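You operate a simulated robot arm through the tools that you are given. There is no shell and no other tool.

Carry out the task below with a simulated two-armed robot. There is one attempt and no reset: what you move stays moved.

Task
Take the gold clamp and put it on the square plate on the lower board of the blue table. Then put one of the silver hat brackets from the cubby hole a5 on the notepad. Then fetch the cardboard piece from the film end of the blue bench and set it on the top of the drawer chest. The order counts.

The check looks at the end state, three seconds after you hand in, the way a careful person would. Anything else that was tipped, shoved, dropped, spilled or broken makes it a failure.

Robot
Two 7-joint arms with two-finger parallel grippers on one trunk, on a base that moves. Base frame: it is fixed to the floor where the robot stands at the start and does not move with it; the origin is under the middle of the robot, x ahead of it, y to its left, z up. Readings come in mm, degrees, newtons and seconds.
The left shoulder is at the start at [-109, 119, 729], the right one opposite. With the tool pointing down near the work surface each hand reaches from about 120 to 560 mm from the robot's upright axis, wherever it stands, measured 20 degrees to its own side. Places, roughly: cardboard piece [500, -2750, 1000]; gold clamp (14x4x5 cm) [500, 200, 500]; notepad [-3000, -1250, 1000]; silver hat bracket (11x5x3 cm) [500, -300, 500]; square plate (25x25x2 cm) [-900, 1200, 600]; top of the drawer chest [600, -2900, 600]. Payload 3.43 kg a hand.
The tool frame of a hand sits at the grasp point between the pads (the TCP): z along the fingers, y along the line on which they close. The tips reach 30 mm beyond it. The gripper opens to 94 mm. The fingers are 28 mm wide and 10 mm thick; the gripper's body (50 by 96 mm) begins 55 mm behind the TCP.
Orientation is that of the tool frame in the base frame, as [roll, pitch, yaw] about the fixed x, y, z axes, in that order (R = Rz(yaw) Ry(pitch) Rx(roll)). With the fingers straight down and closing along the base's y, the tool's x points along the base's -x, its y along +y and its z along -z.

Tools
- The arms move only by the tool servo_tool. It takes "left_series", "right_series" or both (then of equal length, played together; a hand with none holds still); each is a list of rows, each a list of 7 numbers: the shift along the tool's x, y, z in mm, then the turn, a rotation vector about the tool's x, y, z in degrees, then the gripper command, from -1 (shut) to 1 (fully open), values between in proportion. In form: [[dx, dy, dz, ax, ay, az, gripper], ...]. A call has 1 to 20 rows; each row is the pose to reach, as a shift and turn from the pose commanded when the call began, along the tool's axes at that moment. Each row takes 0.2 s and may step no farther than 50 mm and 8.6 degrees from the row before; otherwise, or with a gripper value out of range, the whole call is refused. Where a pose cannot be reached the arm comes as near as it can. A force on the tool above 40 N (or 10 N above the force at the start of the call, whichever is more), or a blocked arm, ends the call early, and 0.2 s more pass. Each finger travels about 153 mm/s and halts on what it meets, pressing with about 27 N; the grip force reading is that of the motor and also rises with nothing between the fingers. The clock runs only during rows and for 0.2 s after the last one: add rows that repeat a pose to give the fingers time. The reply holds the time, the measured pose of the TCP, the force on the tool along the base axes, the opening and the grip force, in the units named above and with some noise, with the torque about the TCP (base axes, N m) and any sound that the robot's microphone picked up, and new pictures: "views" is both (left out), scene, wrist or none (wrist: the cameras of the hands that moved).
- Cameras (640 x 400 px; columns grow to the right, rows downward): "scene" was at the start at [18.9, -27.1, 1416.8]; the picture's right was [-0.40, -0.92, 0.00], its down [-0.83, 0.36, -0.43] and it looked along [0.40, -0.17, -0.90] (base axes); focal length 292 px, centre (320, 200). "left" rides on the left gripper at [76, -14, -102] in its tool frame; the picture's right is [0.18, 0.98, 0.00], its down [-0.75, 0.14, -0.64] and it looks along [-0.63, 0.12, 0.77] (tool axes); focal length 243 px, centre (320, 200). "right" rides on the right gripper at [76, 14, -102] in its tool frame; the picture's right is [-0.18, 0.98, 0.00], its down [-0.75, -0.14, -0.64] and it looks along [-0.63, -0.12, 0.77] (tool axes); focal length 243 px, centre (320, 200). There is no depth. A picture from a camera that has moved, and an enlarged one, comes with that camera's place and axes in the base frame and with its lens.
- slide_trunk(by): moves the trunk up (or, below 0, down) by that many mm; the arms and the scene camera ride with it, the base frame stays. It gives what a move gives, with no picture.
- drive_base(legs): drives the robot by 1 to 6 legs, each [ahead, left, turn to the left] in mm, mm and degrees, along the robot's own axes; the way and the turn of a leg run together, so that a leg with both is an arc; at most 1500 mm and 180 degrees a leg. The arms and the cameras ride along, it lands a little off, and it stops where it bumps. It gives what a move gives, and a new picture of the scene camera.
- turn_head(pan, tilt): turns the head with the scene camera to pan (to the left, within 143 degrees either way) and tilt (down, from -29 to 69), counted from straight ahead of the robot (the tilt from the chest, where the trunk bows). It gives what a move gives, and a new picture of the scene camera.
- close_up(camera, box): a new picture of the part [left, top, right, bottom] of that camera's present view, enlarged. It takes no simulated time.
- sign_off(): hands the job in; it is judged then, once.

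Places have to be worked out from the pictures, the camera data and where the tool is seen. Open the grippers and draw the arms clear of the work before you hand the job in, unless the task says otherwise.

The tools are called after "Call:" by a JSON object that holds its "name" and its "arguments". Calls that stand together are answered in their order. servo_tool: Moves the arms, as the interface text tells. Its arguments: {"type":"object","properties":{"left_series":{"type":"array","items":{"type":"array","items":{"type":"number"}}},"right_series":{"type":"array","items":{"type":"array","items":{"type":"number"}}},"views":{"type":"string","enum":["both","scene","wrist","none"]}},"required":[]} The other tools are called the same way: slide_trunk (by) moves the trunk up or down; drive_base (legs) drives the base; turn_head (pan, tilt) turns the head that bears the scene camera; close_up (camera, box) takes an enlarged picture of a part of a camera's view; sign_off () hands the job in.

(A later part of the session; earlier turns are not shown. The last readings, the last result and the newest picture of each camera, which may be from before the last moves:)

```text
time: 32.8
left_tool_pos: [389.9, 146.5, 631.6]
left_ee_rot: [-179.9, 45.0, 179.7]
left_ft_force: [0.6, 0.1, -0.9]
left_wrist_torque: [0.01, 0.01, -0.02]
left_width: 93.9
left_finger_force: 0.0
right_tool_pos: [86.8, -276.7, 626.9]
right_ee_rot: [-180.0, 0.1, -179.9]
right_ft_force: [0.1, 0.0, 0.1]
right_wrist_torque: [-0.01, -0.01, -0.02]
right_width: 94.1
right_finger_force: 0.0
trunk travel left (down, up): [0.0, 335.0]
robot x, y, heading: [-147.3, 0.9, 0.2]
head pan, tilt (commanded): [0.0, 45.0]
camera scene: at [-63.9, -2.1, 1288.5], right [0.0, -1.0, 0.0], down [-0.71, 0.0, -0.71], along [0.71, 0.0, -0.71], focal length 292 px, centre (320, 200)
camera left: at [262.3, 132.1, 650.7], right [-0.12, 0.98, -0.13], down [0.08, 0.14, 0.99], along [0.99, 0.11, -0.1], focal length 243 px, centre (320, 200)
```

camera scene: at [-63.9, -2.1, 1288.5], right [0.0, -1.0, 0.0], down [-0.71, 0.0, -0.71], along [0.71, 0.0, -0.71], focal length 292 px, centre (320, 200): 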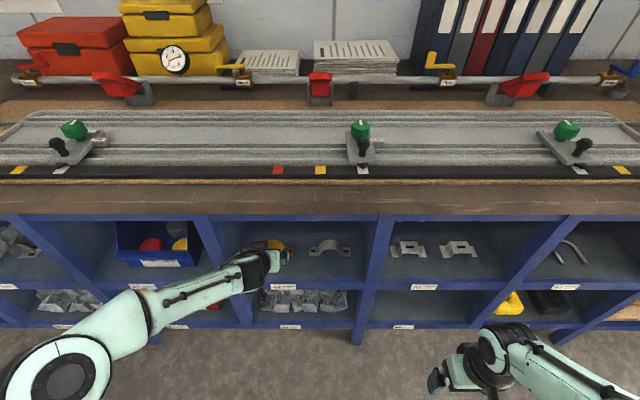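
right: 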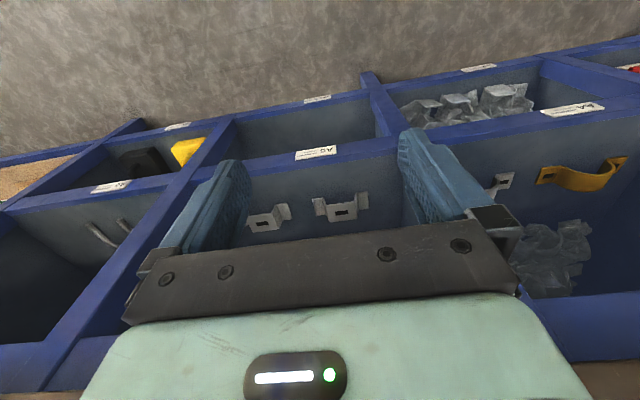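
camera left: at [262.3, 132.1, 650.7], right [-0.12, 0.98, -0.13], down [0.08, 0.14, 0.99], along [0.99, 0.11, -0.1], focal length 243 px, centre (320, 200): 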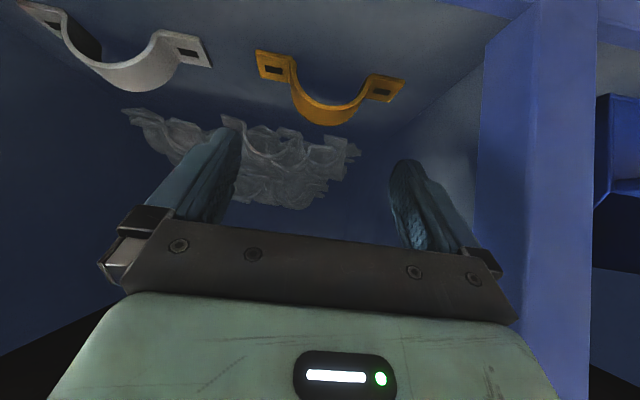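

Before descending I check lateral alignment in an enlarged wrist view.

Call:
{"name": "close_up", "arguments": {"camera": "left", "box": [220, 20, 460, 170]}}

```text
2.67 times, centred on (340, 95) of left
camera zoom: at [262.3, 132.1, 650.7], right [-0.12, 0.98, -0.13], down [0.08, 0.14, 0.99], along [0.99, 0.11, -0.1], focal length 647 px, centre (267, 480)
```

zoom: 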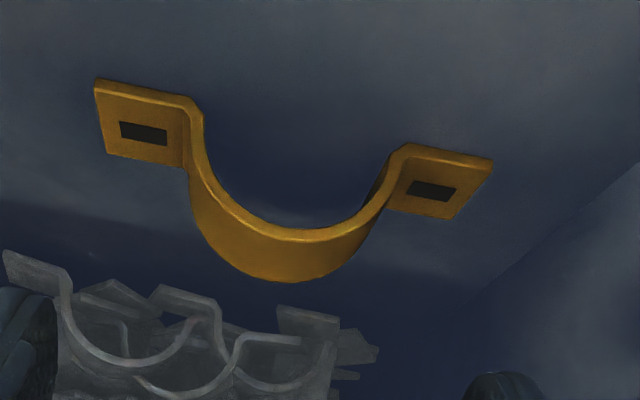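

The wrist view gives the clamp centre y≈150, the scene view ≈146; I'll aim at y≈149 and descend most of the way along the approach line, then look.

Call:
{"name": "servo_tool", "arguments": {"left_series": [[1, 2, 20, 0, 0, 0, 1], [2, 2.5, 40, 0, 0, 0, 1], [3, 2.5, 60, 0, 0, 0, 1], [3, 2.5, 75, 0, 0, 0, 1], [3, 2.5, 75, 0, 0, 0, 1]], "views": "both"}}

Call:
{"name": "close_up", "arguments": {"camera": "left", "box": [160, 0, 480, 200]}}

Call:
{"name": "close_up", "arguments": {"camera": "scene", "box": [220, 210, 340, 285]}}

```text
time: 34.0
left_tool_pos: [439.4, 146.2, 575.1]
left_ee_rot: [-179.8, 44.9, 179.7]
left_ft_force: [0.0, -1.2, 0.1]
left_wrist_torque: [0.03, 0.01, 0.03]
left_width: 94.2
left_finger_force: 0.0
right_tool_pos: [87.5, -276.6, 627.1]
right_ee_rot: [-179.9, 0.0, -179.8]
right_ft_force: [0.4, 0.5, 0.1]
right_wrist_torque: [-0.04, -0.03, -0.03]
right_width: 94.2
right_finger_force: 0.0
trunk travel left (down, up): [0.0, 335.0]
robot x, y, heading: [-149.4, 0.2, -0.0]
head pan, tilt (commanded): [0.0, 45.0]
camera scene: at [-63.9, -2.1, 1288.5], right [0.0, -1.0, 0.0], down [-0.71, 0.0, -0.71], along [0.71, 0.0, -0.71], focal length 292 px, centre (320, 200)
camera left: at [312.1, 133.1, 594.7], right [-0.12, 0.98, -0.13], down [0.08, 0.14, 0.99], along [0.99, 0.11, -0.1], focal length 243 px, centre (320, 200)
```

scene: 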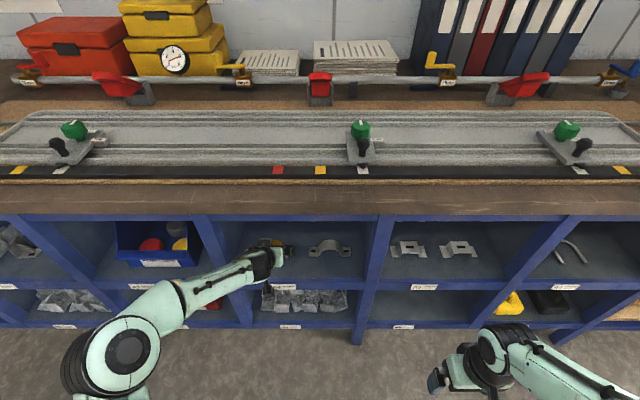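
left: 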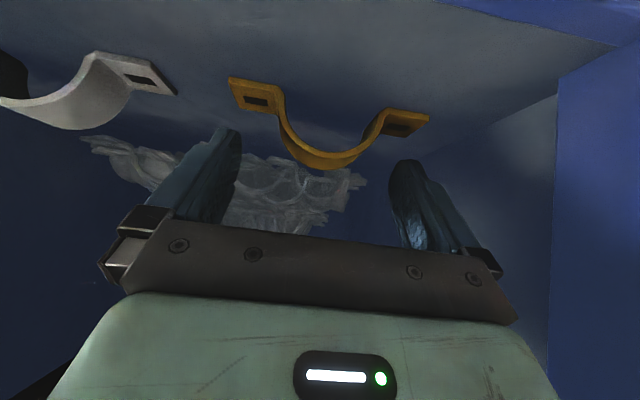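

```text
2.00 times, centred on (320, 100) of left
camera zoom: at [312.1, 133.1, 594.7], right [-0.12, 0.98, -0.13], down [0.08, 0.14, 0.99], along [0.99, 0.11, -0.1], focal length 485 px, centre (320, 400)
```

zoom: 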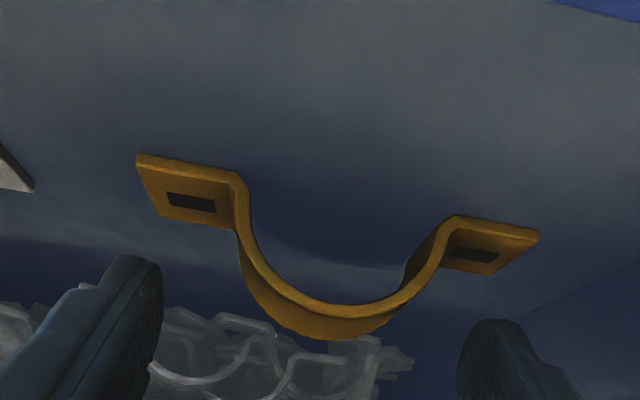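

```text
5.33 times, centred on (280, 248) of scene
camera zoom: at [-63.9, -2.1, 1288.5], right [0.0, -1.0, 0.0], down [-0.71, 0.0, -0.71], along [0.71, 0.0, -0.71], focal length 1558 px, centre (533, -53)
```

zoom: 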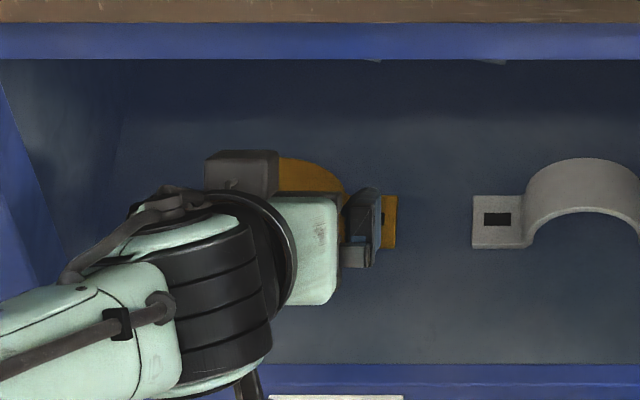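

The scene camera shows a ~5 mm bias in y (it sees the finger at 84 where it should be 89), so the true clamp centre is y≈150.5. I shift +4 mm in y and descend the remaining ~36 mm with the force guard.

Call:
{"name": "servo_tool", "arguments": {"left_series": [[0, 4.3, 0, 0, 0, 0, 1], [-1, 4.3, 12, 0, 0, 0, 1], [-2, 4.3, 24, 0, 0, 0, 1], [-2, 4.3, 32, 0, 0, 0, 1], [-2, 4.3, 36, 0, 0, 0, 1], [-2, 4.3, 36, 0, 0, 0, 1]], "views": "wrist"}}

Call:
{"name": "close_up", "arguments": {"camera": "left", "box": [160, 0, 480, 200]}}

```text
time: 35.4
left_tool_pos: [464.9, 152.9, 551.5]
left_ee_rot: [-179.9, 45.0, 179.6]
left_ft_force: [-0.3, -0.6, -0.2]
left_wrist_torque: [0.01, -0.04, 0.0]
left_width: 94.0
left_finger_force: 0.1
right_tool_pos: [87.3, -274.9, 627.4]
right_ee_rot: [180.0, -0.1, -179.9]
right_ft_force: [0.4, 0.5, -0.2]
right_wrist_torque: [0.01, 0.0, -0.04]
right_width: 93.9
right_finger_force: 0.1
trunk travel left (down, up): [0.0, 335.0]
robot x, y, heading: [-149.4, -0.2, -0.1]
head pan, tilt (commanded): [0.0, 45.0]
camera left: at [338.1, 139.0, 571.2], right [-0.12, 0.98, -0.13], down [0.08, 0.14, 0.99], along [0.99, 0.11, -0.1], focal length 243 px, centre (320, 200)
```

left: 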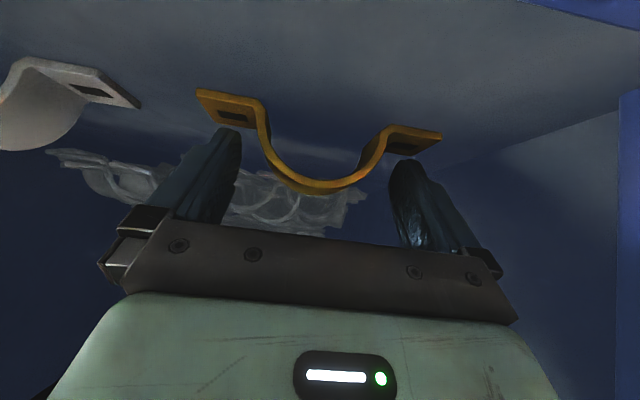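

```text
2.00 times, centred on (320, 100) of left
camera zoom: at [338.1, 139.0, 571.2], right [-0.12, 0.98, -0.13], down [0.08, 0.14, 0.99], along [0.99, 0.11, -0.1], focal length 485 px, centre (320, 400)
```

zoom: 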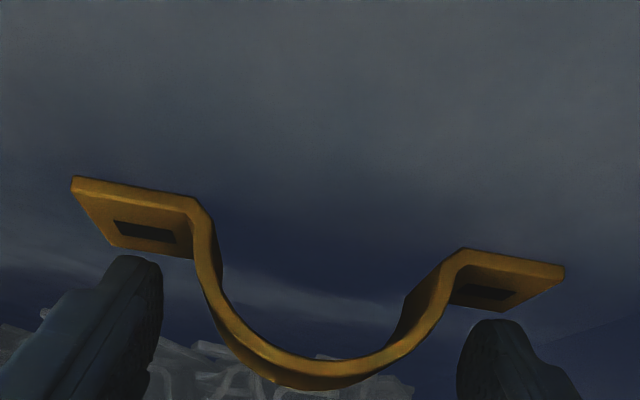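

Fingers straddle the arch just above the feet. I nudge −1.5 mm in y and 1.5 mm down, then close gradually on the arch sides.

Call:
{"name": "servo_tool", "arguments": {"left_series": [[1, -1.5, 1, 0, 0, 0, 1], [1, -1.5, 1, 0, 0, 0, 0.8], [1, -1.5, 1, 0, 0, 0, 0.6], [1, -1.5, 1, 0, 0, 0, 0.5], [1, -1.5, 1, 0, 0, 0, 0.3], [1, -1.5, 1, 0, 0, 0, 0], [1, -1.5, 1, 0, 0, 0, -0.5], [1, -1.5, 1, 0, 0, 0, -1], [1, -1.5, 1, 0, 0, 0, -1]], "views": "wrist"}}

Call:
{"name": "close_up", "arguments": {"camera": "left", "box": [160, 0, 480, 200]}}

```text
time: 37.4
left_tool_pos: [464.2, 150.9, 551.4]
left_ee_rot: [-179.7, 45.1, 179.7]
left_ft_force: [-0.3, -1.0, 0.8]
left_wrist_torque: [0.03, -0.03, -0.02]
left_width: 67.8
left_finger_force: 27.0
right_tool_pos: [86.6, -276.5, 627.2]
right_ee_rot: [-180.0, 0.0, -179.9]
right_ft_force: [0.4, 0.0, 1.0]
right_wrist_torque: [-0.03, 0.02, 0.02]
right_width: 94.2
right_finger_force: 0.0
trunk travel left (down, up): [0.0, 335.0]
robot x, y, heading: [-151.9, 2.7, -0.0]
head pan, tilt (commanded): [0.0, 45.0]
camera left: at [337.7, 137.7, 569.9], right [-0.12, 0.98, -0.13], down [0.08, 0.14, 0.99], along [0.99, 0.11, -0.1], focal length 243 px, centre (320, 200)
```

left: 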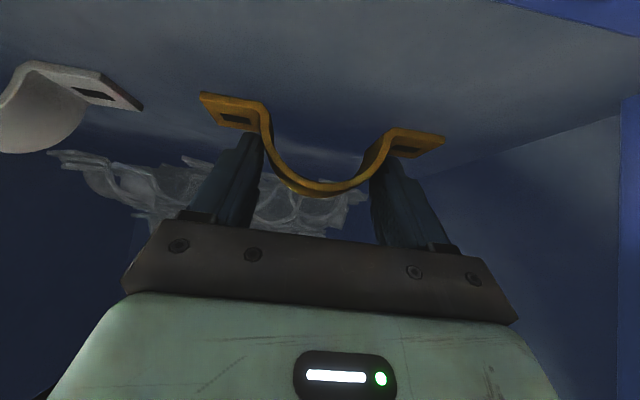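

```text
2.00 times, centred on (320, 100) of left
camera zoom: at [337.7, 137.7, 569.9], right [-0.12, 0.98, -0.13], down [0.08, 0.14, 0.99], along [0.99, 0.11, -0.1], focal length 485 px, centre (320, 400)
```

zoom: 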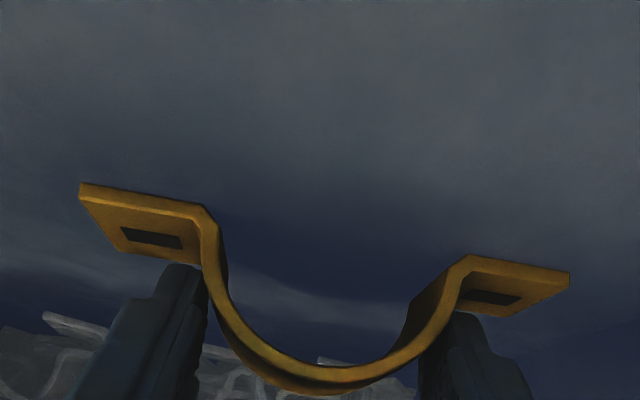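

Gripped at 67.8 mm with 27 N. I lift straight up 20 mm slowly and check the clamp follows.

Call:
{"name": "servo_tool", "arguments": {"left_series": [[-2, 0, -2, 0, 0, 0, -1], [-5, 0, -5, 0, 0, 0, -1], [-9, 0, -9, 0, 0, 0, -1], [-14, 0, -14, 0, 0, 0, -1], [-14, 0, -14, 0, 0, 0, -1]], "views": "wrist"}}

Call:
{"name": "close_up", "arguments": {"camera": "left", "box": [160, 0, 480, 200]}}

```text
time: 38.6
left_tool_pos: [464.4, 151.5, 570.4]
left_ee_rot: [-179.9, 44.9, 179.8]
left_ft_force: [0.0, -0.1, -2.1]
left_wrist_torque: [-0.01, 0.04, 0.0]
left_width: 67.4
left_finger_force: 26.6
right_tool_pos: [87.0, -276.2, 627.2]
right_ee_rot: [-180.0, 0.1, -179.8]
right_ft_force: [1.1, -0.3, -0.2]
right_wrist_torque: [-0.04, -0.02, -0.01]
right_width: 93.8
right_finger_force: 0.0
trunk travel left (down, up): [0.0, 335.0]
robot x, y, heading: [-150.7, 1.2, 0.1]
head pan, tilt (commanded): [0.0, 45.0]
camera left: at [337.7, 137.4, 589.5], right [-0.12, 0.98, -0.13], down [0.08, 0.14, 0.99], along [0.99, 0.11, -0.1], focal length 243 px, centre (320, 200)
```

left: 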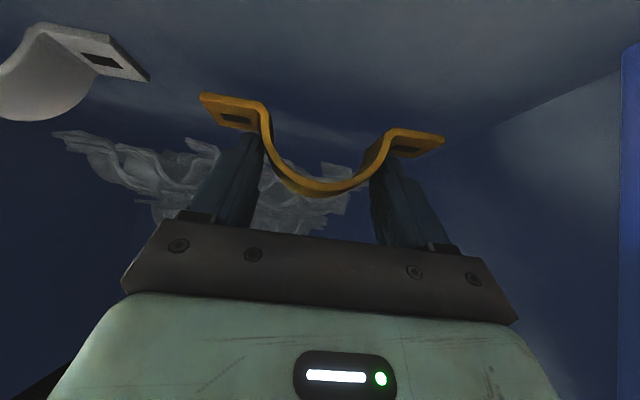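

```text
2.00 times, centred on (320, 100) of left
camera zoom: at [337.7, 137.4, 589.5], right [-0.12, 0.98, -0.13], down [0.08, 0.14, 0.99], along [0.99, 0.11, -0.1], focal length 485 px, centre (320, 400)
```

zoom: 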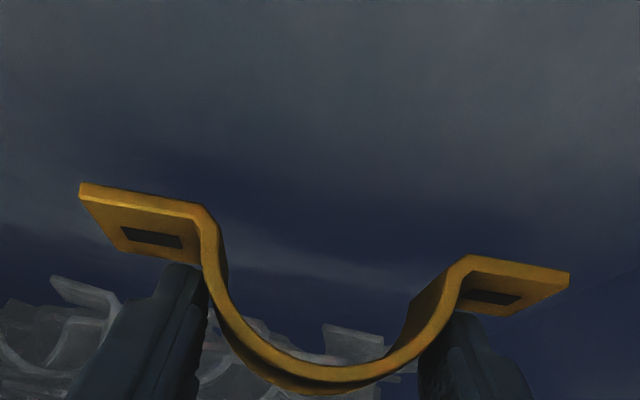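

The clamp is held (≈2 N weight, unchanged in the wrist view). I draw the hand back out of the cubby.

Call:
{"name": "servo_tool", "arguments": {"left_series": [[-7, 0, -7, 0, 0, 0, -1], [3, 0, -28, 0, 0, 0, -1], [20, 0, -45, 0, 0, 0, -1], [37, 0, -62, 0, 0, 0, -1], [54, 0, -79, 0, 0, 0, -1], [71, 0, -96, 0, 0, 0, -1], [88, 0, -113, 0, 0, 0, -1], [100, 0, -125, 0, 0, 0, -1], [100, 0, -125, 0, 0, 0, -1]], "views": "both"}}

```text
time: 40.6
left_tool_pos: [307.4, 152.1, 586.0]
left_ee_rot: [-179.8, 45.0, 179.8]
left_ft_force: [-0.1, 0.1, -2.5]
left_wrist_torque: [-0.01, 0.05, -0.02]
left_width: 67.5
left_finger_force: 27.5
right_tool_pos: [87.5, -277.0, 628.0]
right_ee_rot: [179.9, 0.0, -179.9]
right_ft_force: [-0.2, 0.6, 0.0]
right_wrist_torque: [0.02, 0.02, -0.01]
right_width: 94.1
right_finger_force: 0.1
trunk travel left (down, up): [0.0, 335.0]
robot x, y, heading: [-150.2, 0.7, 0.4]
head pan, tilt (commanded): [0.0, 45.0]
camera scene: at [-63.7, -2.1, 1288.5], right [0.0, -1.0, 0.0], down [-0.71, 0.0, -0.71], along [0.71, 0.0, -0.71], focal length 292 px, centre (320, 200)
camera left: at [180.1, 139.8, 606.4], right [-0.12, 0.98, -0.13], down [0.08, 0.14, 0.99], along [0.99, 0.11, -0.1], focal length 243 px, centre (320, 200)
```

scene: 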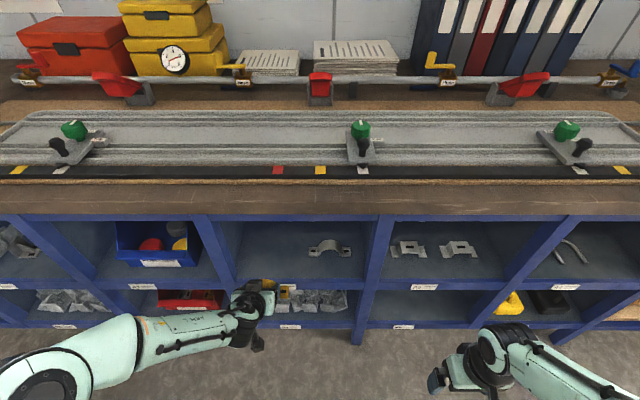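
left: 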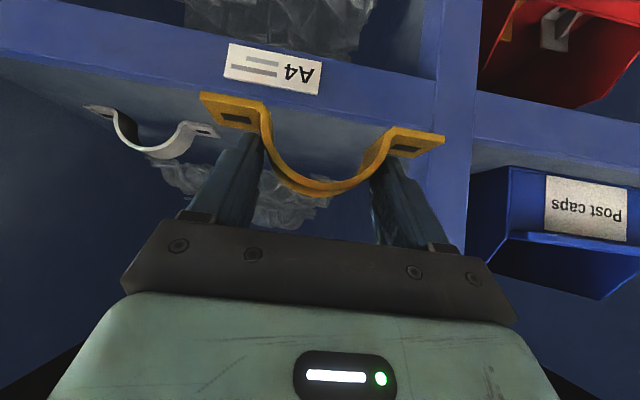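

Clamp is out cleanly. I fold the hand in a further 90 mm, then raise the trunk a bit for the table's height.

Call:
{"name": "servo_tool", "arguments": {"left_series": [[13, 0, -13, 0, 0, 0, -1], [26, 0, -26, 0, 0, 0, -1], [39, 0, -39, 0, 0, 0, -1], [52, 0, -52, 0, 0, 0, -1], [64, 0, -64, 0, 0, 0, -1], [64, 0, -64, 0, 0, 0, -1]], "views": "none"}}

Call:
{"name": "slide_trunk", "arguments": {"by": 120}}

Call:
{"name": "turn_head", "arguments": {"pan": 125, "tilt": 30}}

```text
time: 42.0
left_tool_pos: [215.0, 152.9, 588.0]
left_ee_rot: [-179.8, 45.0, 179.7]
left_ft_force: [0.1, 0.4, -2.1]
left_wrist_torque: [0.06, 0.03, -0.04]
left_width: 67.2
left_finger_force: 26.8
right_tool_pos: [87.8, -276.3, 626.9]
right_ee_rot: [180.0, 0.1, -179.9]
right_ft_force: [-0.4, 0.7, 0.4]
right_wrist_torque: [0.03, 0.01, 0.0]
right_width: 94.1
right_finger_force: 0.1
trunk travel left (down, up): [0.0, 335.0]
robot x, y, heading: [-146.2, -1.6, 0.1]
head pan, tilt (commanded): [0.0, 45.0]
```

```text
time: 43.5
left_tool_pos: [215.4, 152.8, 706.7]
left_ee_rot: [-179.9, 44.9, 179.6]
left_ft_force: [0.6, 0.2, -2.1]
left_wrist_torque: [0.0, 0.04, 0.01]
left_width: 67.0
left_finger_force: 26.5
right_tool_pos: [86.9, -275.7, 746.1]
right_ee_rot: [-180.0, 0.0, -179.9]
right_ft_force: [-0.6, -0.2, 0.2]
right_wrist_torque: [0.01, -0.01, 0.02]
right_width: 94.0
right_finger_force: 0.1
trunk travel left (down, up): [-120.0, 215.0]
robot x, y, heading: [-147.6, 0.8, 0.2]
head pan, tilt (commanded): [0.0, 45.0]
```

```text
time: 45.6
left_tool_pos: [215.3, 152.7, 707.3]
left_ee_rot: [-179.8, 45.1, 179.6]
left_ft_force: [0.1, 0.2, -1.6]
left_wrist_torque: [0.0, -0.01, 0.01]
left_width: 66.8
left_finger_force: 26.9
right_tool_pos: [87.8, -275.3, 747.4]
right_ee_rot: [-179.9, -0.1, -180.0]
right_ft_force: [-0.3, -0.5, 0.5]
right_wrist_torque: [0.01, 0.01, 0.02]
right_width: 94.0
right_finger_force: 0.1
trunk travel left (down, up): [-120.0, 215.0]
robot x, y, heading: [-147.7, -2.3, 0.3]
head pan, tilt (commanded): [125.0, 30.0]
camera scene: at [-231.3, 71.8, 1432.2], right [0.82, 0.57, 0.0], down [0.29, -0.41, -0.87], along [-0.5, 0.71, -0.5], focal length 292 px, centre (320, 200)
```

scene: 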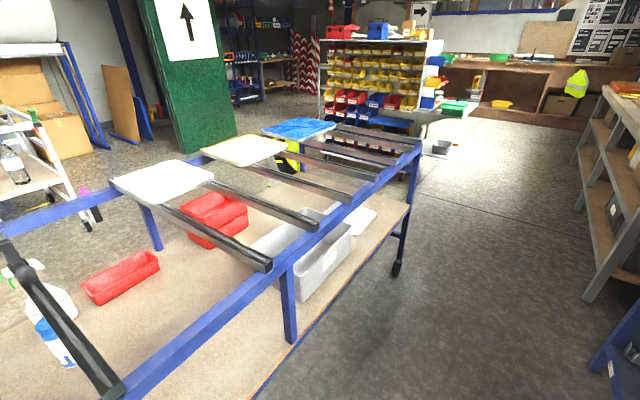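

The grip width drifts slightly (67.8→66.9), so I check the clamp in the wrist camera before driving.

Call:
{"name": "close_up", "arguments": {"camera": "left", "box": [160, 0, 480, 200]}}

Call:
{"name": "close_up", "arguments": {"camera": "scene", "box": [230, 110, 430, 310]}}

```text
2.00 times, centred on (320, 100) of left
camera zoom: at [88.7, 139.3, 727.0], right [-0.12, 0.98, -0.13], down [0.08, 0.14, 0.99], along [0.99, 0.11, -0.1], focal length 485 px, centre (320, 400)
```

zoom: 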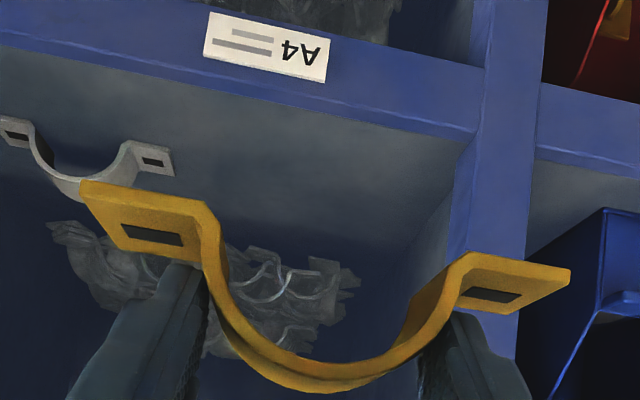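

```text
2.00 times, centred on (330, 210) of scene
camera zoom: at [-231.3, 71.8, 1432.2], right [0.82, 0.57, 0.0], down [0.29, -0.41, -0.87], along [-0.5, 0.71, -0.5], focal length 584 px, centre (300, 180)
```

zoom: 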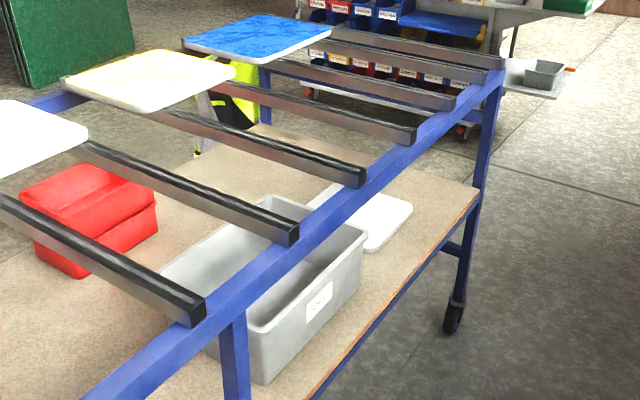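

The clamp hasn't moved in the grip. The white square plate sits on the lower board beside the grey bin, near the table's far end. I drive left along the aisle past the table's end into open floor.

Call:
{"name": "drive_base", "arguments": {"legs": [[0, 1500, 0], [-50, 650, 0]]}}

Call:
{"name": "turn_head", "arguments": {"pan": -135, "tilt": 30}}

```text
time: 64.5
left_tool_pos: [146.4, 2292.2, 706.7]
left_ee_rot: [-179.8, 45.0, -179.5]
left_ft_force: [1.0, -0.5, -2.5]
left_wrist_torque: [0.02, 0.03, -0.02]
left_width: 66.0
left_finger_force: 26.9
right_tool_pos: [25.3, 1861.4, 746.8]
right_ee_rot: [-180.0, 0.1, -179.1]
right_ft_force: [0.7, -1.2, -0.1]
right_wrist_torque: [0.0, 0.0, -0.03]
right_width: 93.8
right_finger_force: 0.0
trunk travel left (down, up): [-120.0, 215.0]
robot x, y, heading: [-215.2, 2131.1, 0.7]
head pan, tilt (commanded): [125.0, 30.0]
camera scene: at [-298.4, 2205.1, 1432.2], right [0.81, 0.59, 0.0], down [0.29, -0.41, -0.87], along [-0.51, 0.7, -0.5], focal length 292 px, centre (320, 200)
```

scene: 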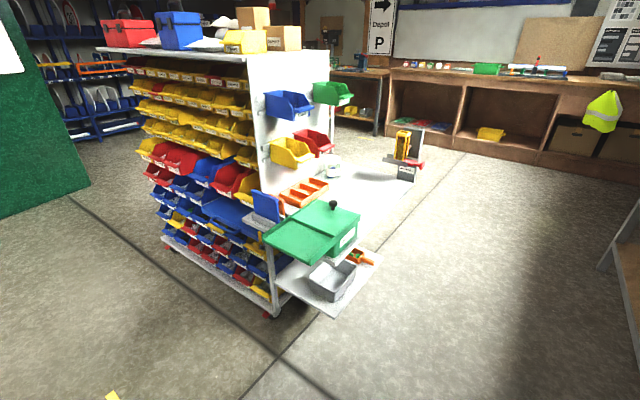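

```text
time: 68.1
left_tool_pos: [146.5, 2291.6, 707.4]
left_ee_rot: [-179.9, 44.9, -179.5]
left_ft_force: [0.0, 0.0, -2.7]
left_wrist_torque: [-0.02, 0.05, 0.01]
left_width: 65.7
left_finger_force: 27.4
right_tool_pos: [25.3, 1861.6, 746.4]
right_ee_rot: [-179.9, 0.1, -179.0]
right_ft_force: [0.0, 0.5, 0.2]
right_wrist_torque: [0.01, 0.01, -0.01]
right_width: 94.1
right_finger_force: 0.0
trunk travel left (down, up): [-120.0, 215.0]
robot x, y, heading: [-212.3, 2132.1, 0.9]
head pan, tilt (commanded): [-135.0, 30.0]
camera scene: at [-308.4, 2066.8, 1432.2], right [-0.72, 0.7, 0.0], down [0.35, 0.36, -0.87], along [-0.6, -0.62, -0.5], focal length 292 px, centre (320, 200)
```

scene: 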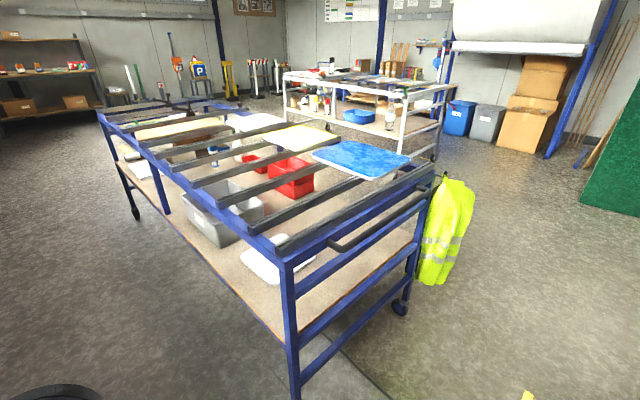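

The width keeps creeping down (65.7), so I check the clamp in the grip again.

Call:
{"name": "close_up", "arguments": {"camera": "left", "box": [160, 0, 480, 200]}}

Call:
{"name": "close_up", "arguments": {"camera": "scene", "box": [160, 100, 480, 300]}}

```text
2.00 times, centred on (320, 100) of left
camera zoom: at [20.8, 2276.7, 727.0], right [-0.14, 0.98, -0.13], down [0.08, 0.14, 0.99], along [0.99, 0.12, -0.1], focal length 485 px, centre (320, 400)
```

zoom: 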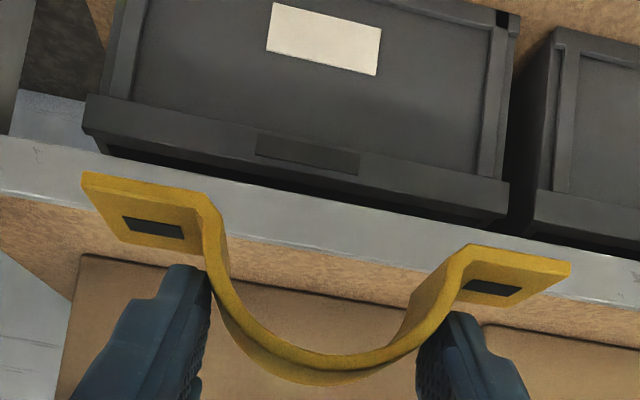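

```text
2.00 times, centred on (320, 200) of scene
camera zoom: at [-308.4, 2066.8, 1432.2], right [-0.72, 0.7, 0.0], down [0.35, 0.36, -0.87], along [-0.6, -0.62, -0.5], focal length 584 px, centre (320, 200)
```

zoom: 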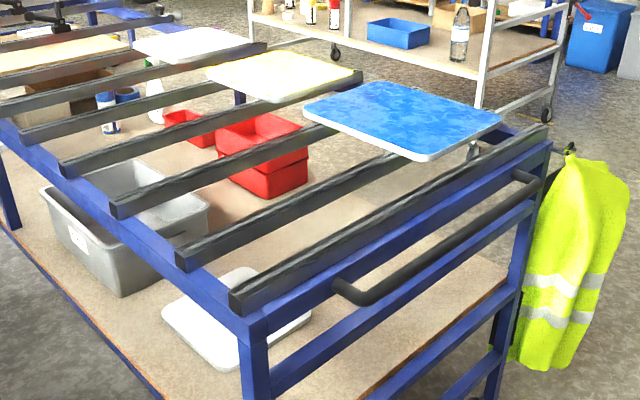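

The clamp has crept ~3 mm down in the grip but is still well held; I'll proceed promptly. Triangulated: plate top ≈570, spanning y≈1105–1355, x≈−745 to −990; front rail at x≈−640, underside ≈857. I turn 180° here in the open and then slide along the aisle to face the plate.

Call:
{"name": "drive_base", "arguments": {"legs": [[0, 0, 179], [-70, 750, 0]]}}

Call:
{"name": "turn_head", "arguments": {"pan": 10, "tilt": 50}}

```text
time: 82.3
left_tool_pos: [-562.9, 1253.4, 706.8]
left_ee_rot: [-179.9, 45.1, -3.8]
left_ft_force: [0.3, 1.7, -2.0]
left_wrist_torque: [-0.03, -0.05, 0.03]
left_width: 65.1
left_finger_force: 27.4
right_tool_pos: [-408.3, 1674.6, 747.3]
right_ee_rot: [-179.9, 0.0, -3.5]
right_ft_force: [-0.4, -0.4, 0.5]
right_wrist_torque: [0.02, 0.01, -0.01]
right_width: 94.1
right_finger_force: 0.0
trunk travel left (down, up): [-120.0, 215.0]
robot x, y, heading: [-191.8, 1382.7, 176.4]
head pan, tilt (commanded): [-135.0, 30.0]
camera scene: at [-94.8, 1438.9, 1432.2], right [0.66, -0.75, 0.0], down [-0.37, -0.33, -0.87], along [0.65, 0.57, -0.5], focal length 292 px, centre (320, 200)
```

scene: 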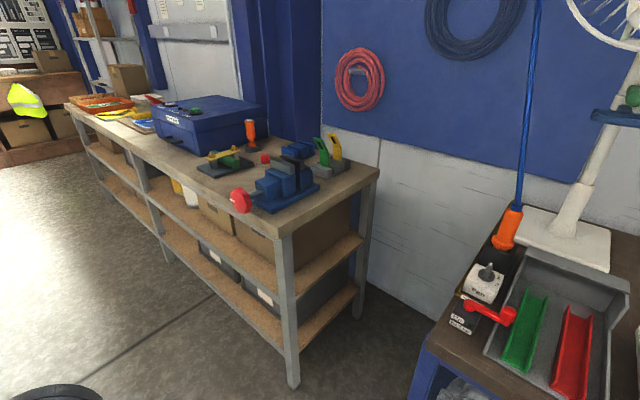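

```text
time: 84.6
left_tool_pos: [-564.5, 1254.4, 707.3]
left_ee_rot: [-179.9, 45.0, -3.8]
left_ft_force: [-0.2, 0.0, -2.7]
left_wrist_torque: [-0.02, -0.03, -0.01]
left_width: 65.1
left_finger_force: 26.8
right_tool_pos: [-409.0, 1674.1, 747.5]
right_ee_rot: [-180.0, 0.0, -3.4]
right_ft_force: [-0.2, 0.4, -0.4]
right_wrist_torque: [0.02, 0.03, 0.0]
right_width: 93.9
right_finger_force: 0.1
trunk travel left (down, up): [-120.0, 215.0]
robot x, y, heading: [-188.8, 1380.6, 176.5]
head pan, tilt (commanded): [10.0, 50.0]
camera scene: at [-239.1, 1370.4, 1402.7], right [-0.11, 0.99, 0.0], down [0.76, 0.09, -0.64], along [-0.64, -0.07, -0.77], focal length 292 px, centre (320, 200)
```

scene: 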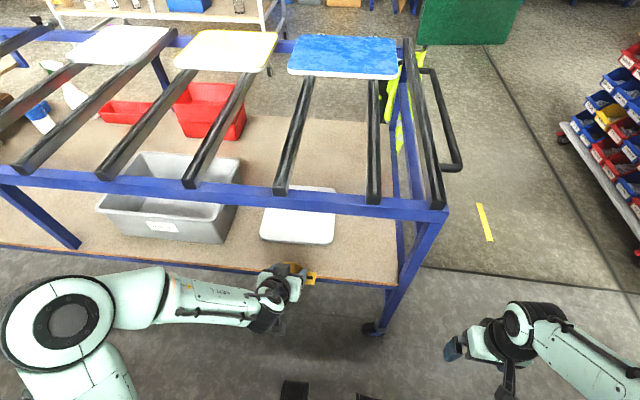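

I'm in front of the plate, heading 176.5°. I zoom in to locate the plate relative to the hand.

Call:
{"name": "close_up", "arguments": {"camera": "scene", "box": [200, 160, 400, 310]}}

Call:
{"name": "close_up", "arguments": {"camera": "left", "box": [0, 0, 640, 400]}}

```text
2.67 times, centred on (300, 235) of scene
camera zoom: at [-239.1, 1370.4, 1402.7], right [-0.11, 0.99, 0.0], down [0.76, 0.09, -0.64], along [-0.64, -0.07, -0.77], focal length 779 px, centre (373, 107)
```

zoom: 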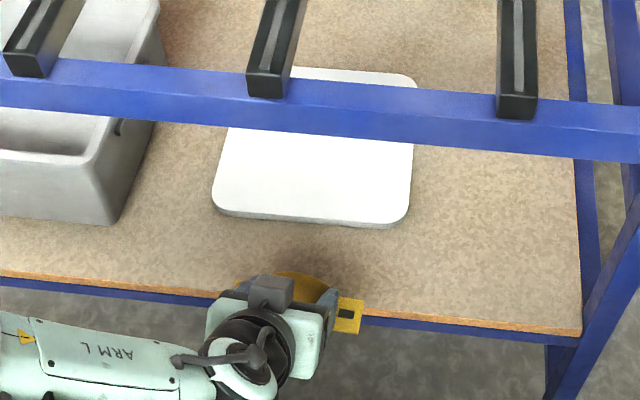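

```text
1.00 times, centred on (320, 200) of left (not enlarged: the box is as wide or as high as the picture)
camera zoom: at [-436.0, 1259.3, 727.0], right [0.06, -0.99, -0.13], down [-0.09, -0.14, 0.99], along [-0.99, -0.05, -0.1], focal length 243 px, centre (320, 200)
```

zoom: 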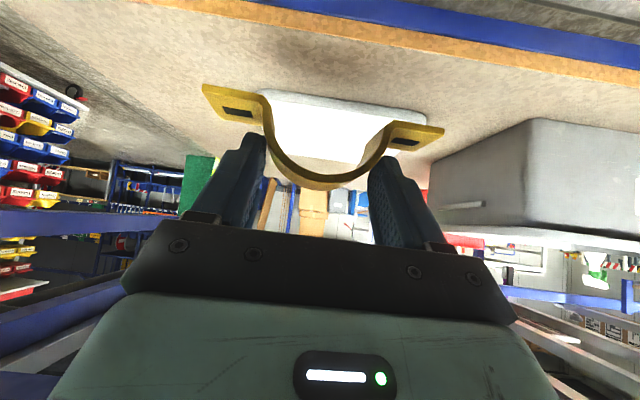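

Plate measured at x −738…−991, y 1113…1355, top ≈570, rail underside ≈877, so the tilted hand fits beneath. I lower the trunk 60 mm and drive 80 mm ahead.

Call:
{"name": "slide_trunk", "arguments": {"by": -60}}

Call:
{"name": "drive_base", "arguments": {"legs": [[80, 10, 2]]}}

Call:
{"name": "close_up", "arguments": {"camera": "left", "box": [0, 0, 640, 400]}}

```text
time: 85.6
left_tool_pos: [-562.9, 1253.5, 647.3]
left_ee_rot: [-179.8, 44.9, -3.8]
left_ft_force: [0.3, 0.5, -2.5]
left_wrist_torque: [-0.02, -0.05, 0.0]
left_width: 64.7
left_finger_force: 27.1
right_tool_pos: [-409.2, 1673.5, 688.0]
right_ee_rot: [180.0, -0.1, -3.5]
right_ft_force: [-0.3, 0.1, 0.4]
right_wrist_torque: [0.0, -0.01, -0.02]
right_width: 94.1
right_finger_force: 0.0
trunk travel left (down, up): [-60.0, 275.0]
robot x, y, heading: [-190.8, 1381.5, 176.6]
head pan, tilt (commanded): [10.0, 50.0]
```

```text
time: 86.7
left_tool_pos: [-639.1, 1234.9, 646.3]
left_ee_rot: [-179.9, 45.0, -1.8]
left_ft_force: [-1.0, -1.0, -3.2]
left_wrist_torque: [0.03, -0.03, -0.01]
left_width: 65.0
left_finger_force: 27.1
right_tool_pos: [-498.5, 1660.5, 687.5]
right_ee_rot: [180.0, 0.0, -1.6]
right_ft_force: [0.1, -0.1, 0.0]
right_wrist_torque: [0.0, 0.01, -0.02]
right_width: 93.8
right_finger_force: 0.1
trunk travel left (down, up): [-60.0, 275.0]
robot x, y, heading: [-270.5, 1377.5, 178.6]
head pan, tilt (commanded): [10.0, 50.0]
camera scene: at [-339.5, 1362.6, 1335.8], right [-0.15, 0.99, 0.0], down [0.76, 0.11, -0.64], along [-0.64, -0.09, -0.77], focal length 292 px, centre (320, 200)
```

scene: 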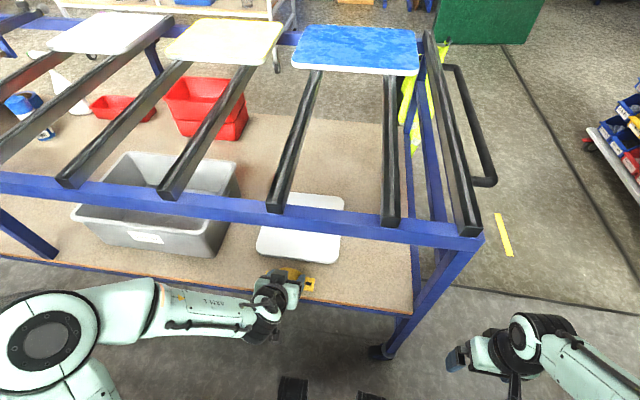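

```text
1.00 times, centred on (320, 200) of left (not enlarged: the box is as wide or as high as the picture)
camera zoom: at [-511.9, 1244.4, 666.8], right [0.1, -0.99, -0.13], down [-0.09, -0.14, 0.99], along [-0.99, -0.08, -0.1], focal length 243 px, centre (320, 200)
```

zoom: 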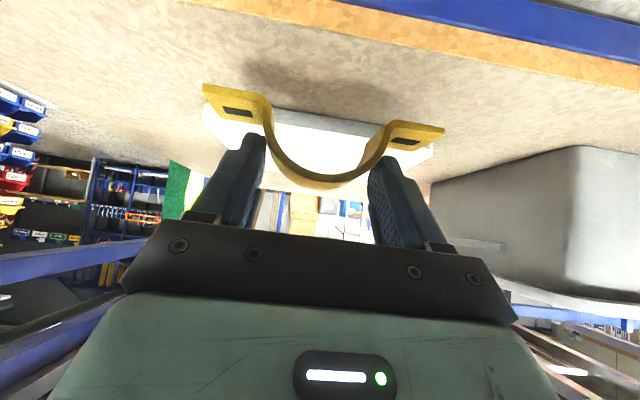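

Hand is now at the plate's front. I zoom the wrist view to refine the plate's height and edges.

Call:
{"name": "close_up", "arguments": {"camera": "left", "box": [180, 60, 460, 220]}}

Call:
{"name": "close_up", "arguments": {"camera": "scene", "box": [200, 170, 400, 320]}}

```text
2.29 times, centred on (320, 140) of left
camera zoom: at [-511.9, 1244.4, 666.8], right [0.1, -0.99, -0.13], down [-0.09, -0.14, 0.99], along [-0.99, -0.08, -0.1], focal length 555 px, centre (320, 337)
```

zoom: 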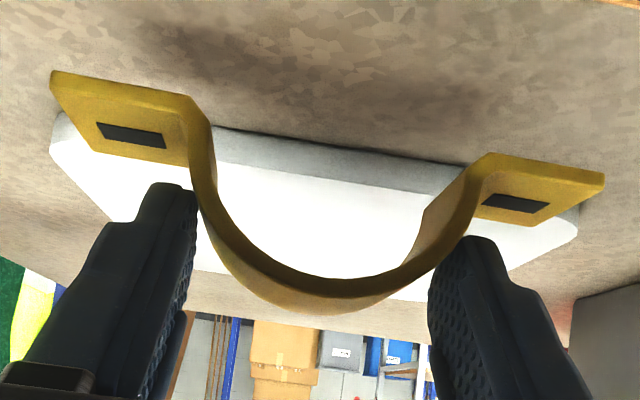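

```text
2.67 times, centred on (300, 245) of scene
camera zoom: at [-339.5, 1362.6, 1335.8], right [-0.15, 0.99, 0.0], down [0.76, 0.11, -0.64], along [-0.64, -0.09, -0.77], focal length 779 px, centre (373, 80)
```

zoom: 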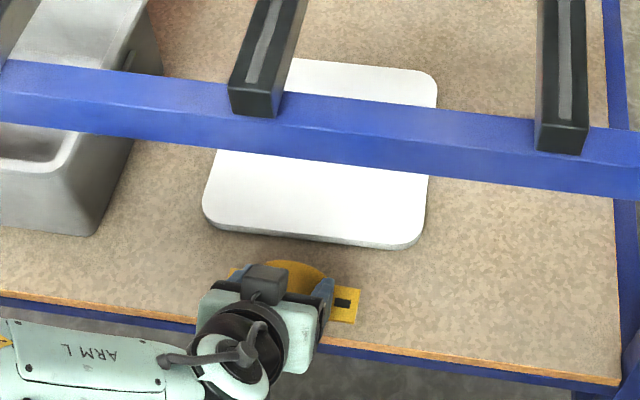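

Plate top ≈576, front edge x≈−740; clamp base is ≈42 mm below the TCP. I move forward 172 mm at current height (27 mm above the plate).

Call:
{"name": "servo_tool", "arguments": {"left_series": [[-20, 1, 20, 0, 0, 0, -1], [-42, 2, 42, 0, 0, 0, -1], [-64, 3, 64, 0, 0, 0, -1], [-86, 4, 86, 0, 0, 0, -1], [-106, 5, 106, 0, 0, 0, -1], [-121.6, 5, 121.6, 0, 0, 0, -1], [-121.6, 5, 121.6, 0, 0, 0, -1]], "views": "both"}}

Call:
{"name": "close_up", "arguments": {"camera": "left", "box": [180, 60, 460, 220]}}

```text
time: 88.2
left_tool_pos: [-813.2, 1237.9, 647.9]
left_ee_rot: [-179.9, 44.9, -2.0]
left_ft_force: [-1.0, 0.0, -2.0]
left_wrist_torque: [0.0, -0.04, -0.02]
left_width: 65.2
left_finger_force: 27.0
right_tool_pos: [-499.2, 1659.4, 688.0]
right_ee_rot: [179.9, 0.0, -1.5]
right_ft_force: [-0.6, 0.1, -0.4]
right_wrist_torque: [-0.04, 0.0, -0.01]
right_width: 93.9
right_finger_force: 0.0
trunk travel left (down, up): [-60.0, 275.0]
robot x, y, heading: [-270.8, 1376.8, 178.4]
head pan, tilt (commanded): [10.0, 50.0]
camera scene: at [-338.8, 1362.7, 1335.8], right [-0.15, 0.99, 0.0], down [0.76, 0.11, -0.64], along [-0.64, -0.09, -0.77], focal length 292 px, centre (320, 200)
camera left: at [-685.4, 1246.4, 668.0], right [0.1, -0.99, -0.13], down [-0.08, -0.14, 0.99], along [-0.99, -0.08, -0.1], focal length 243 px, centre (320, 200)
```

scene: 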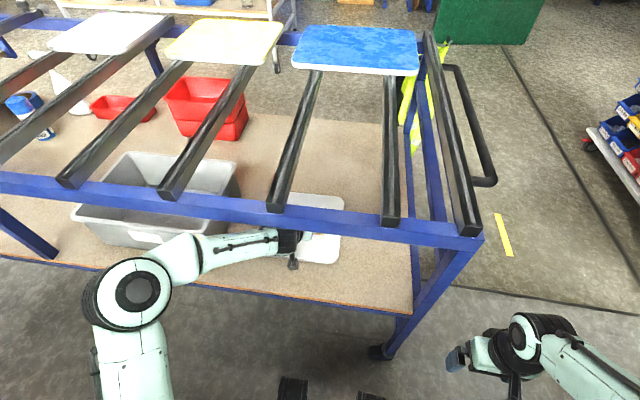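
left: 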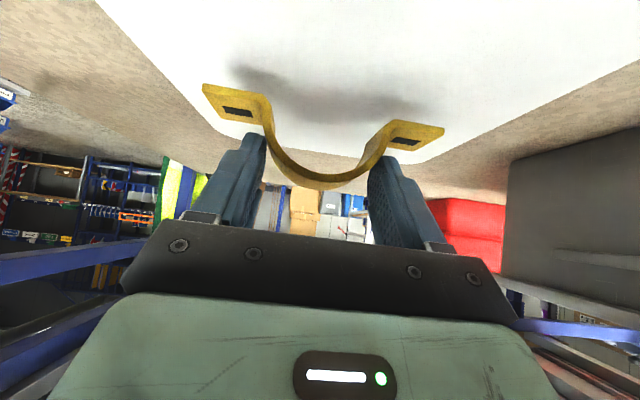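

```text
2.29 times, centred on (320, 140) of left
camera zoom: at [-685.4, 1246.4, 668.0], right [0.1, -0.99, -0.13], down [-0.08, -0.14, 0.99], along [-0.99, -0.08, -0.1], focal length 555 px, centre (320, 337)
```

zoom: 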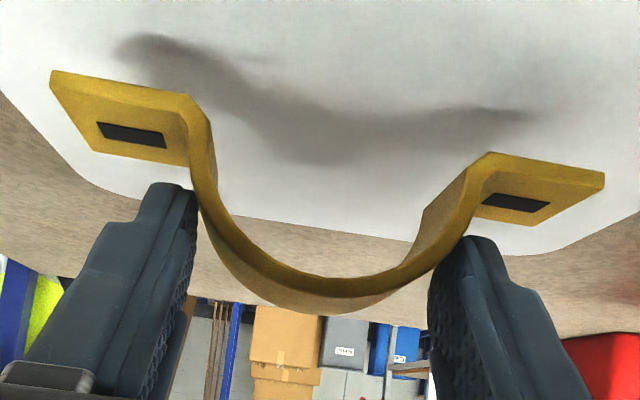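

The clamp hovers over the plate with its shadow in front. I lower 24 mm, then feel for contact in small steps.

Call:
{"name": "servo_tool", "arguments": {"left_series": [[5, 0, 5, 0, 0, 0, -1], [10, 0, 10, 0, 0, 0, -1], [14, 0, 14, 0, 0, 0, -1], [17, 0, 17, 0, 0, 0, -1], [17, 0, 17, 0, 0, 0, -1]], "views": "wrist"}}

Call:
{"name": "close_up", "arguments": {"camera": "left", "box": [180, 60, 460, 220]}}

```text
time: 89.5
left_tool_pos: [-810.6, 1235.6, 624.1]
left_ee_rot: [-179.9, 44.9, -1.9]
left_ft_force: [0.8, -0.5, -2.7]
left_wrist_torque: [0.0, -0.05, 0.0]
left_width: 64.9
left_finger_force: 26.7
right_tool_pos: [-498.3, 1659.7, 686.5]
right_ee_rot: [-180.0, 0.0, -1.6]
right_ft_force: [0.4, 1.0, 0.3]
right_wrist_torque: [0.03, -0.01, 0.0]
right_width: 94.0
right_finger_force: 0.0
trunk travel left (down, up): [-60.0, 275.0]
robot x, y, heading: [-270.6, 1370.7, 178.3]
head pan, tilt (commanded): [10.0, 50.0]
camera left: at [-683.7, 1245.4, 643.1], right [0.1, -0.99, -0.13], down [-0.08, -0.14, 0.99], along [-0.99, -0.08, -0.1], focal length 243 px, centre (320, 200)
```

left: 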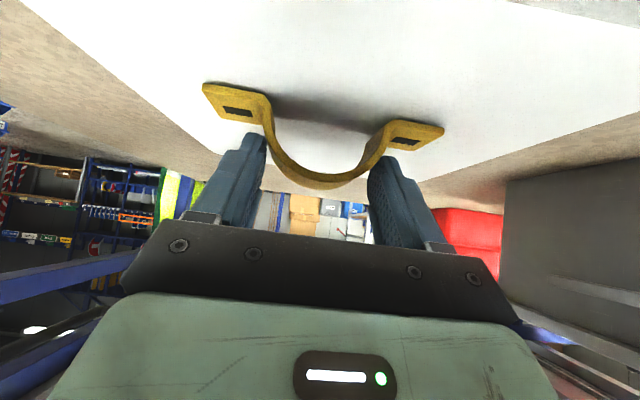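

```text
2.29 times, centred on (320, 140) of left
camera zoom: at [-683.7, 1245.4, 643.1], right [0.1, -0.99, -0.13], down [-0.08, -0.14, 0.99], along [-0.99, -0.08, -0.1], focal length 555 px, centre (320, 337)
```

zoom: 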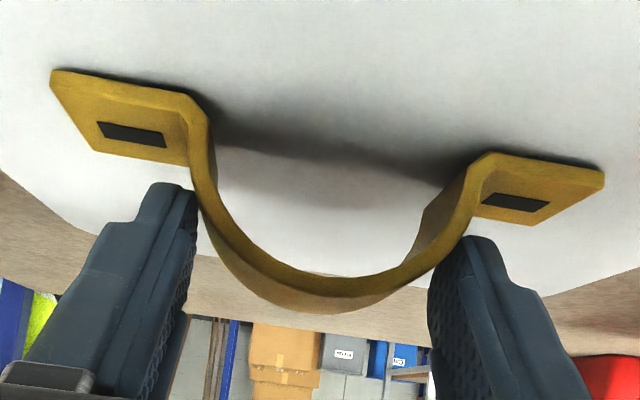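

Very close now (shadows almost meet the feet). Down another 4 mm, watching the force.

Call:
{"name": "servo_tool", "arguments": {"left_series": [[1.4, 0, 1.4, 0, 0, 0, -1], [2.8, 0, 2.8, 0, 0, 0, -1], [2.8, 0, 2.8, 0, 0, 0, -1]], "views": "wrist"}}

Call:
{"name": "close_up", "arguments": {"camera": "left", "box": [180, 60, 460, 220]}}

```text
time: 90.2
left_tool_pos: [-810.1, 1234.3, 621.9]
left_ee_rot: [-179.9, 45.2, -2.0]
left_ft_force: [0.7, -2.8, 8.7]
left_wrist_torque: [-0.26, 0.18, -0.03]
left_width: 64.6
left_finger_force: 27.4
right_tool_pos: [-498.1, 1659.0, 687.6]
right_ee_rot: [180.0, 0.0, -1.8]
right_ft_force: [0.2, 0.4, 0.8]
right_wrist_torque: [0.0, -0.02, 0.03]
right_width: 93.8
right_finger_force: 0.0
trunk travel left (down, up): [-60.0, 275.0]
robot x, y, heading: [-268.4, 1375.7, 178.6]
head pan, tilt (commanded): [10.0, 50.0]
camera left: at [-683.8, 1245.5, 640.6], right [0.1, -0.99, -0.13], down [-0.08, -0.14, 0.99], along [-0.99, -0.08, -0.09], focal length 243 px, centre (320, 200)
```

left: 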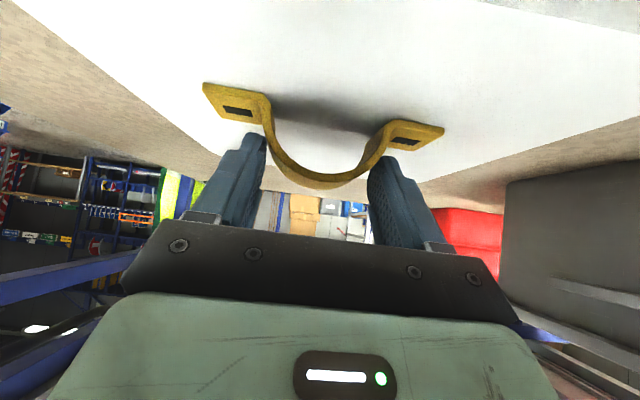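

```text
2.29 times, centred on (320, 140) of left
camera zoom: at [-683.8, 1245.5, 640.6], right [0.1, -0.99, -0.13], down [-0.08, -0.14, 0.99], along [-0.99, -0.08, -0.09], focal length 555 px, centre (320, 337)
```

zoom: 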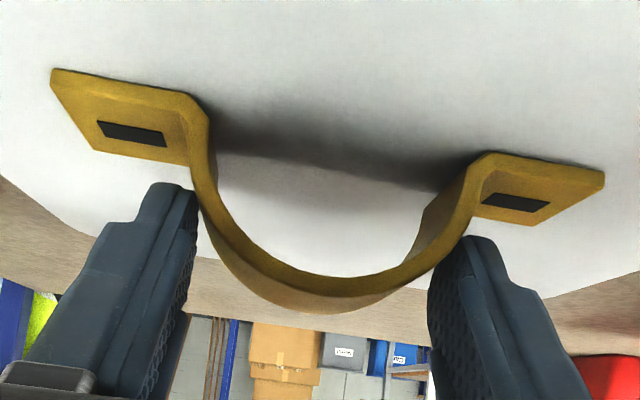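

Contact with the plate (8.7 N upward). I open the fingers gently to release.

Call:
{"name": "servo_tool", "arguments": {"left_series": [[2.8, 0, 2.8, 0, 0, 0, 0.4], [2.8, 0, 2.8, 0, 0, 0, 0.45], [2.8, 0, 2.8, 0, 0, 0, 0.55], [2.8, 0, 2.8, 0, 0, 0, 0.75], [2.8, 0, 2.8, 0, 0, 0, 1], [2.8, 0, 2.8, 0, 0, 0, 1]], "views": "wrist"}}

Call:
{"name": "close_up", "arguments": {"camera": "left", "box": [180, 60, 460, 220]}}

```text
time: 91.7
left_tool_pos: [-809.5, 1234.6, 615.9]
left_ee_rot: [-179.9, 45.0, -1.9]
left_ft_force: [-0.3, -0.7, 1.0]
left_wrist_torque: [0.0, 0.01, 0.0]
left_width: 94.1
left_finger_force: 0.2
right_tool_pos: [-498.5, 1659.5, 685.8]
right_ee_rot: [-180.0, 0.0, -1.6]
right_ft_force: [-0.4, -0.7, -0.1]
right_wrist_torque: [-0.02, 0.0, 0.01]
right_width: 93.9
right_finger_force: 0.1
trunk travel left (down, up): [-60.0, 275.0]
robot x, y, heading: [-270.7, 1375.9, 178.6]
head pan, tilt (commanded): [10.0, 50.0]
camera left: at [-683.5, 1245.2, 635.3], right [0.1, -0.99, -0.13], down [-0.08, -0.14, 0.99], along [-0.99, -0.08, -0.1], focal length 243 px, centre (320, 200)
```

left: 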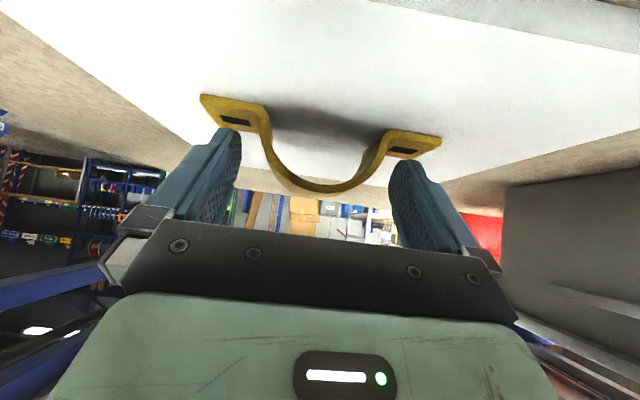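

```text
2.29 times, centred on (320, 140) of left
camera zoom: at [-683.5, 1245.2, 635.3], right [0.1, -0.99, -0.13], down [-0.08, -0.14, 0.99], along [-0.99, -0.08, -0.1], focal length 555 px, centre (320, 337)
```

zoom: 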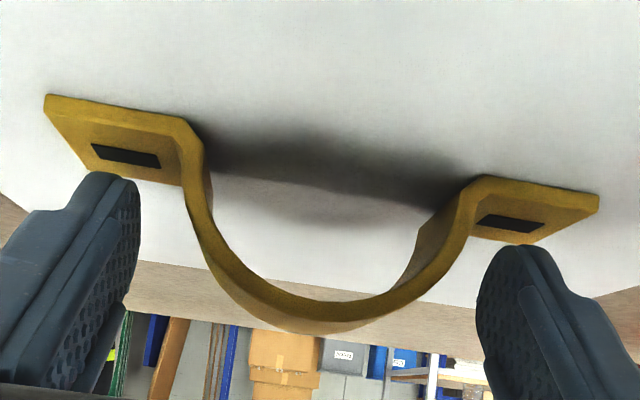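

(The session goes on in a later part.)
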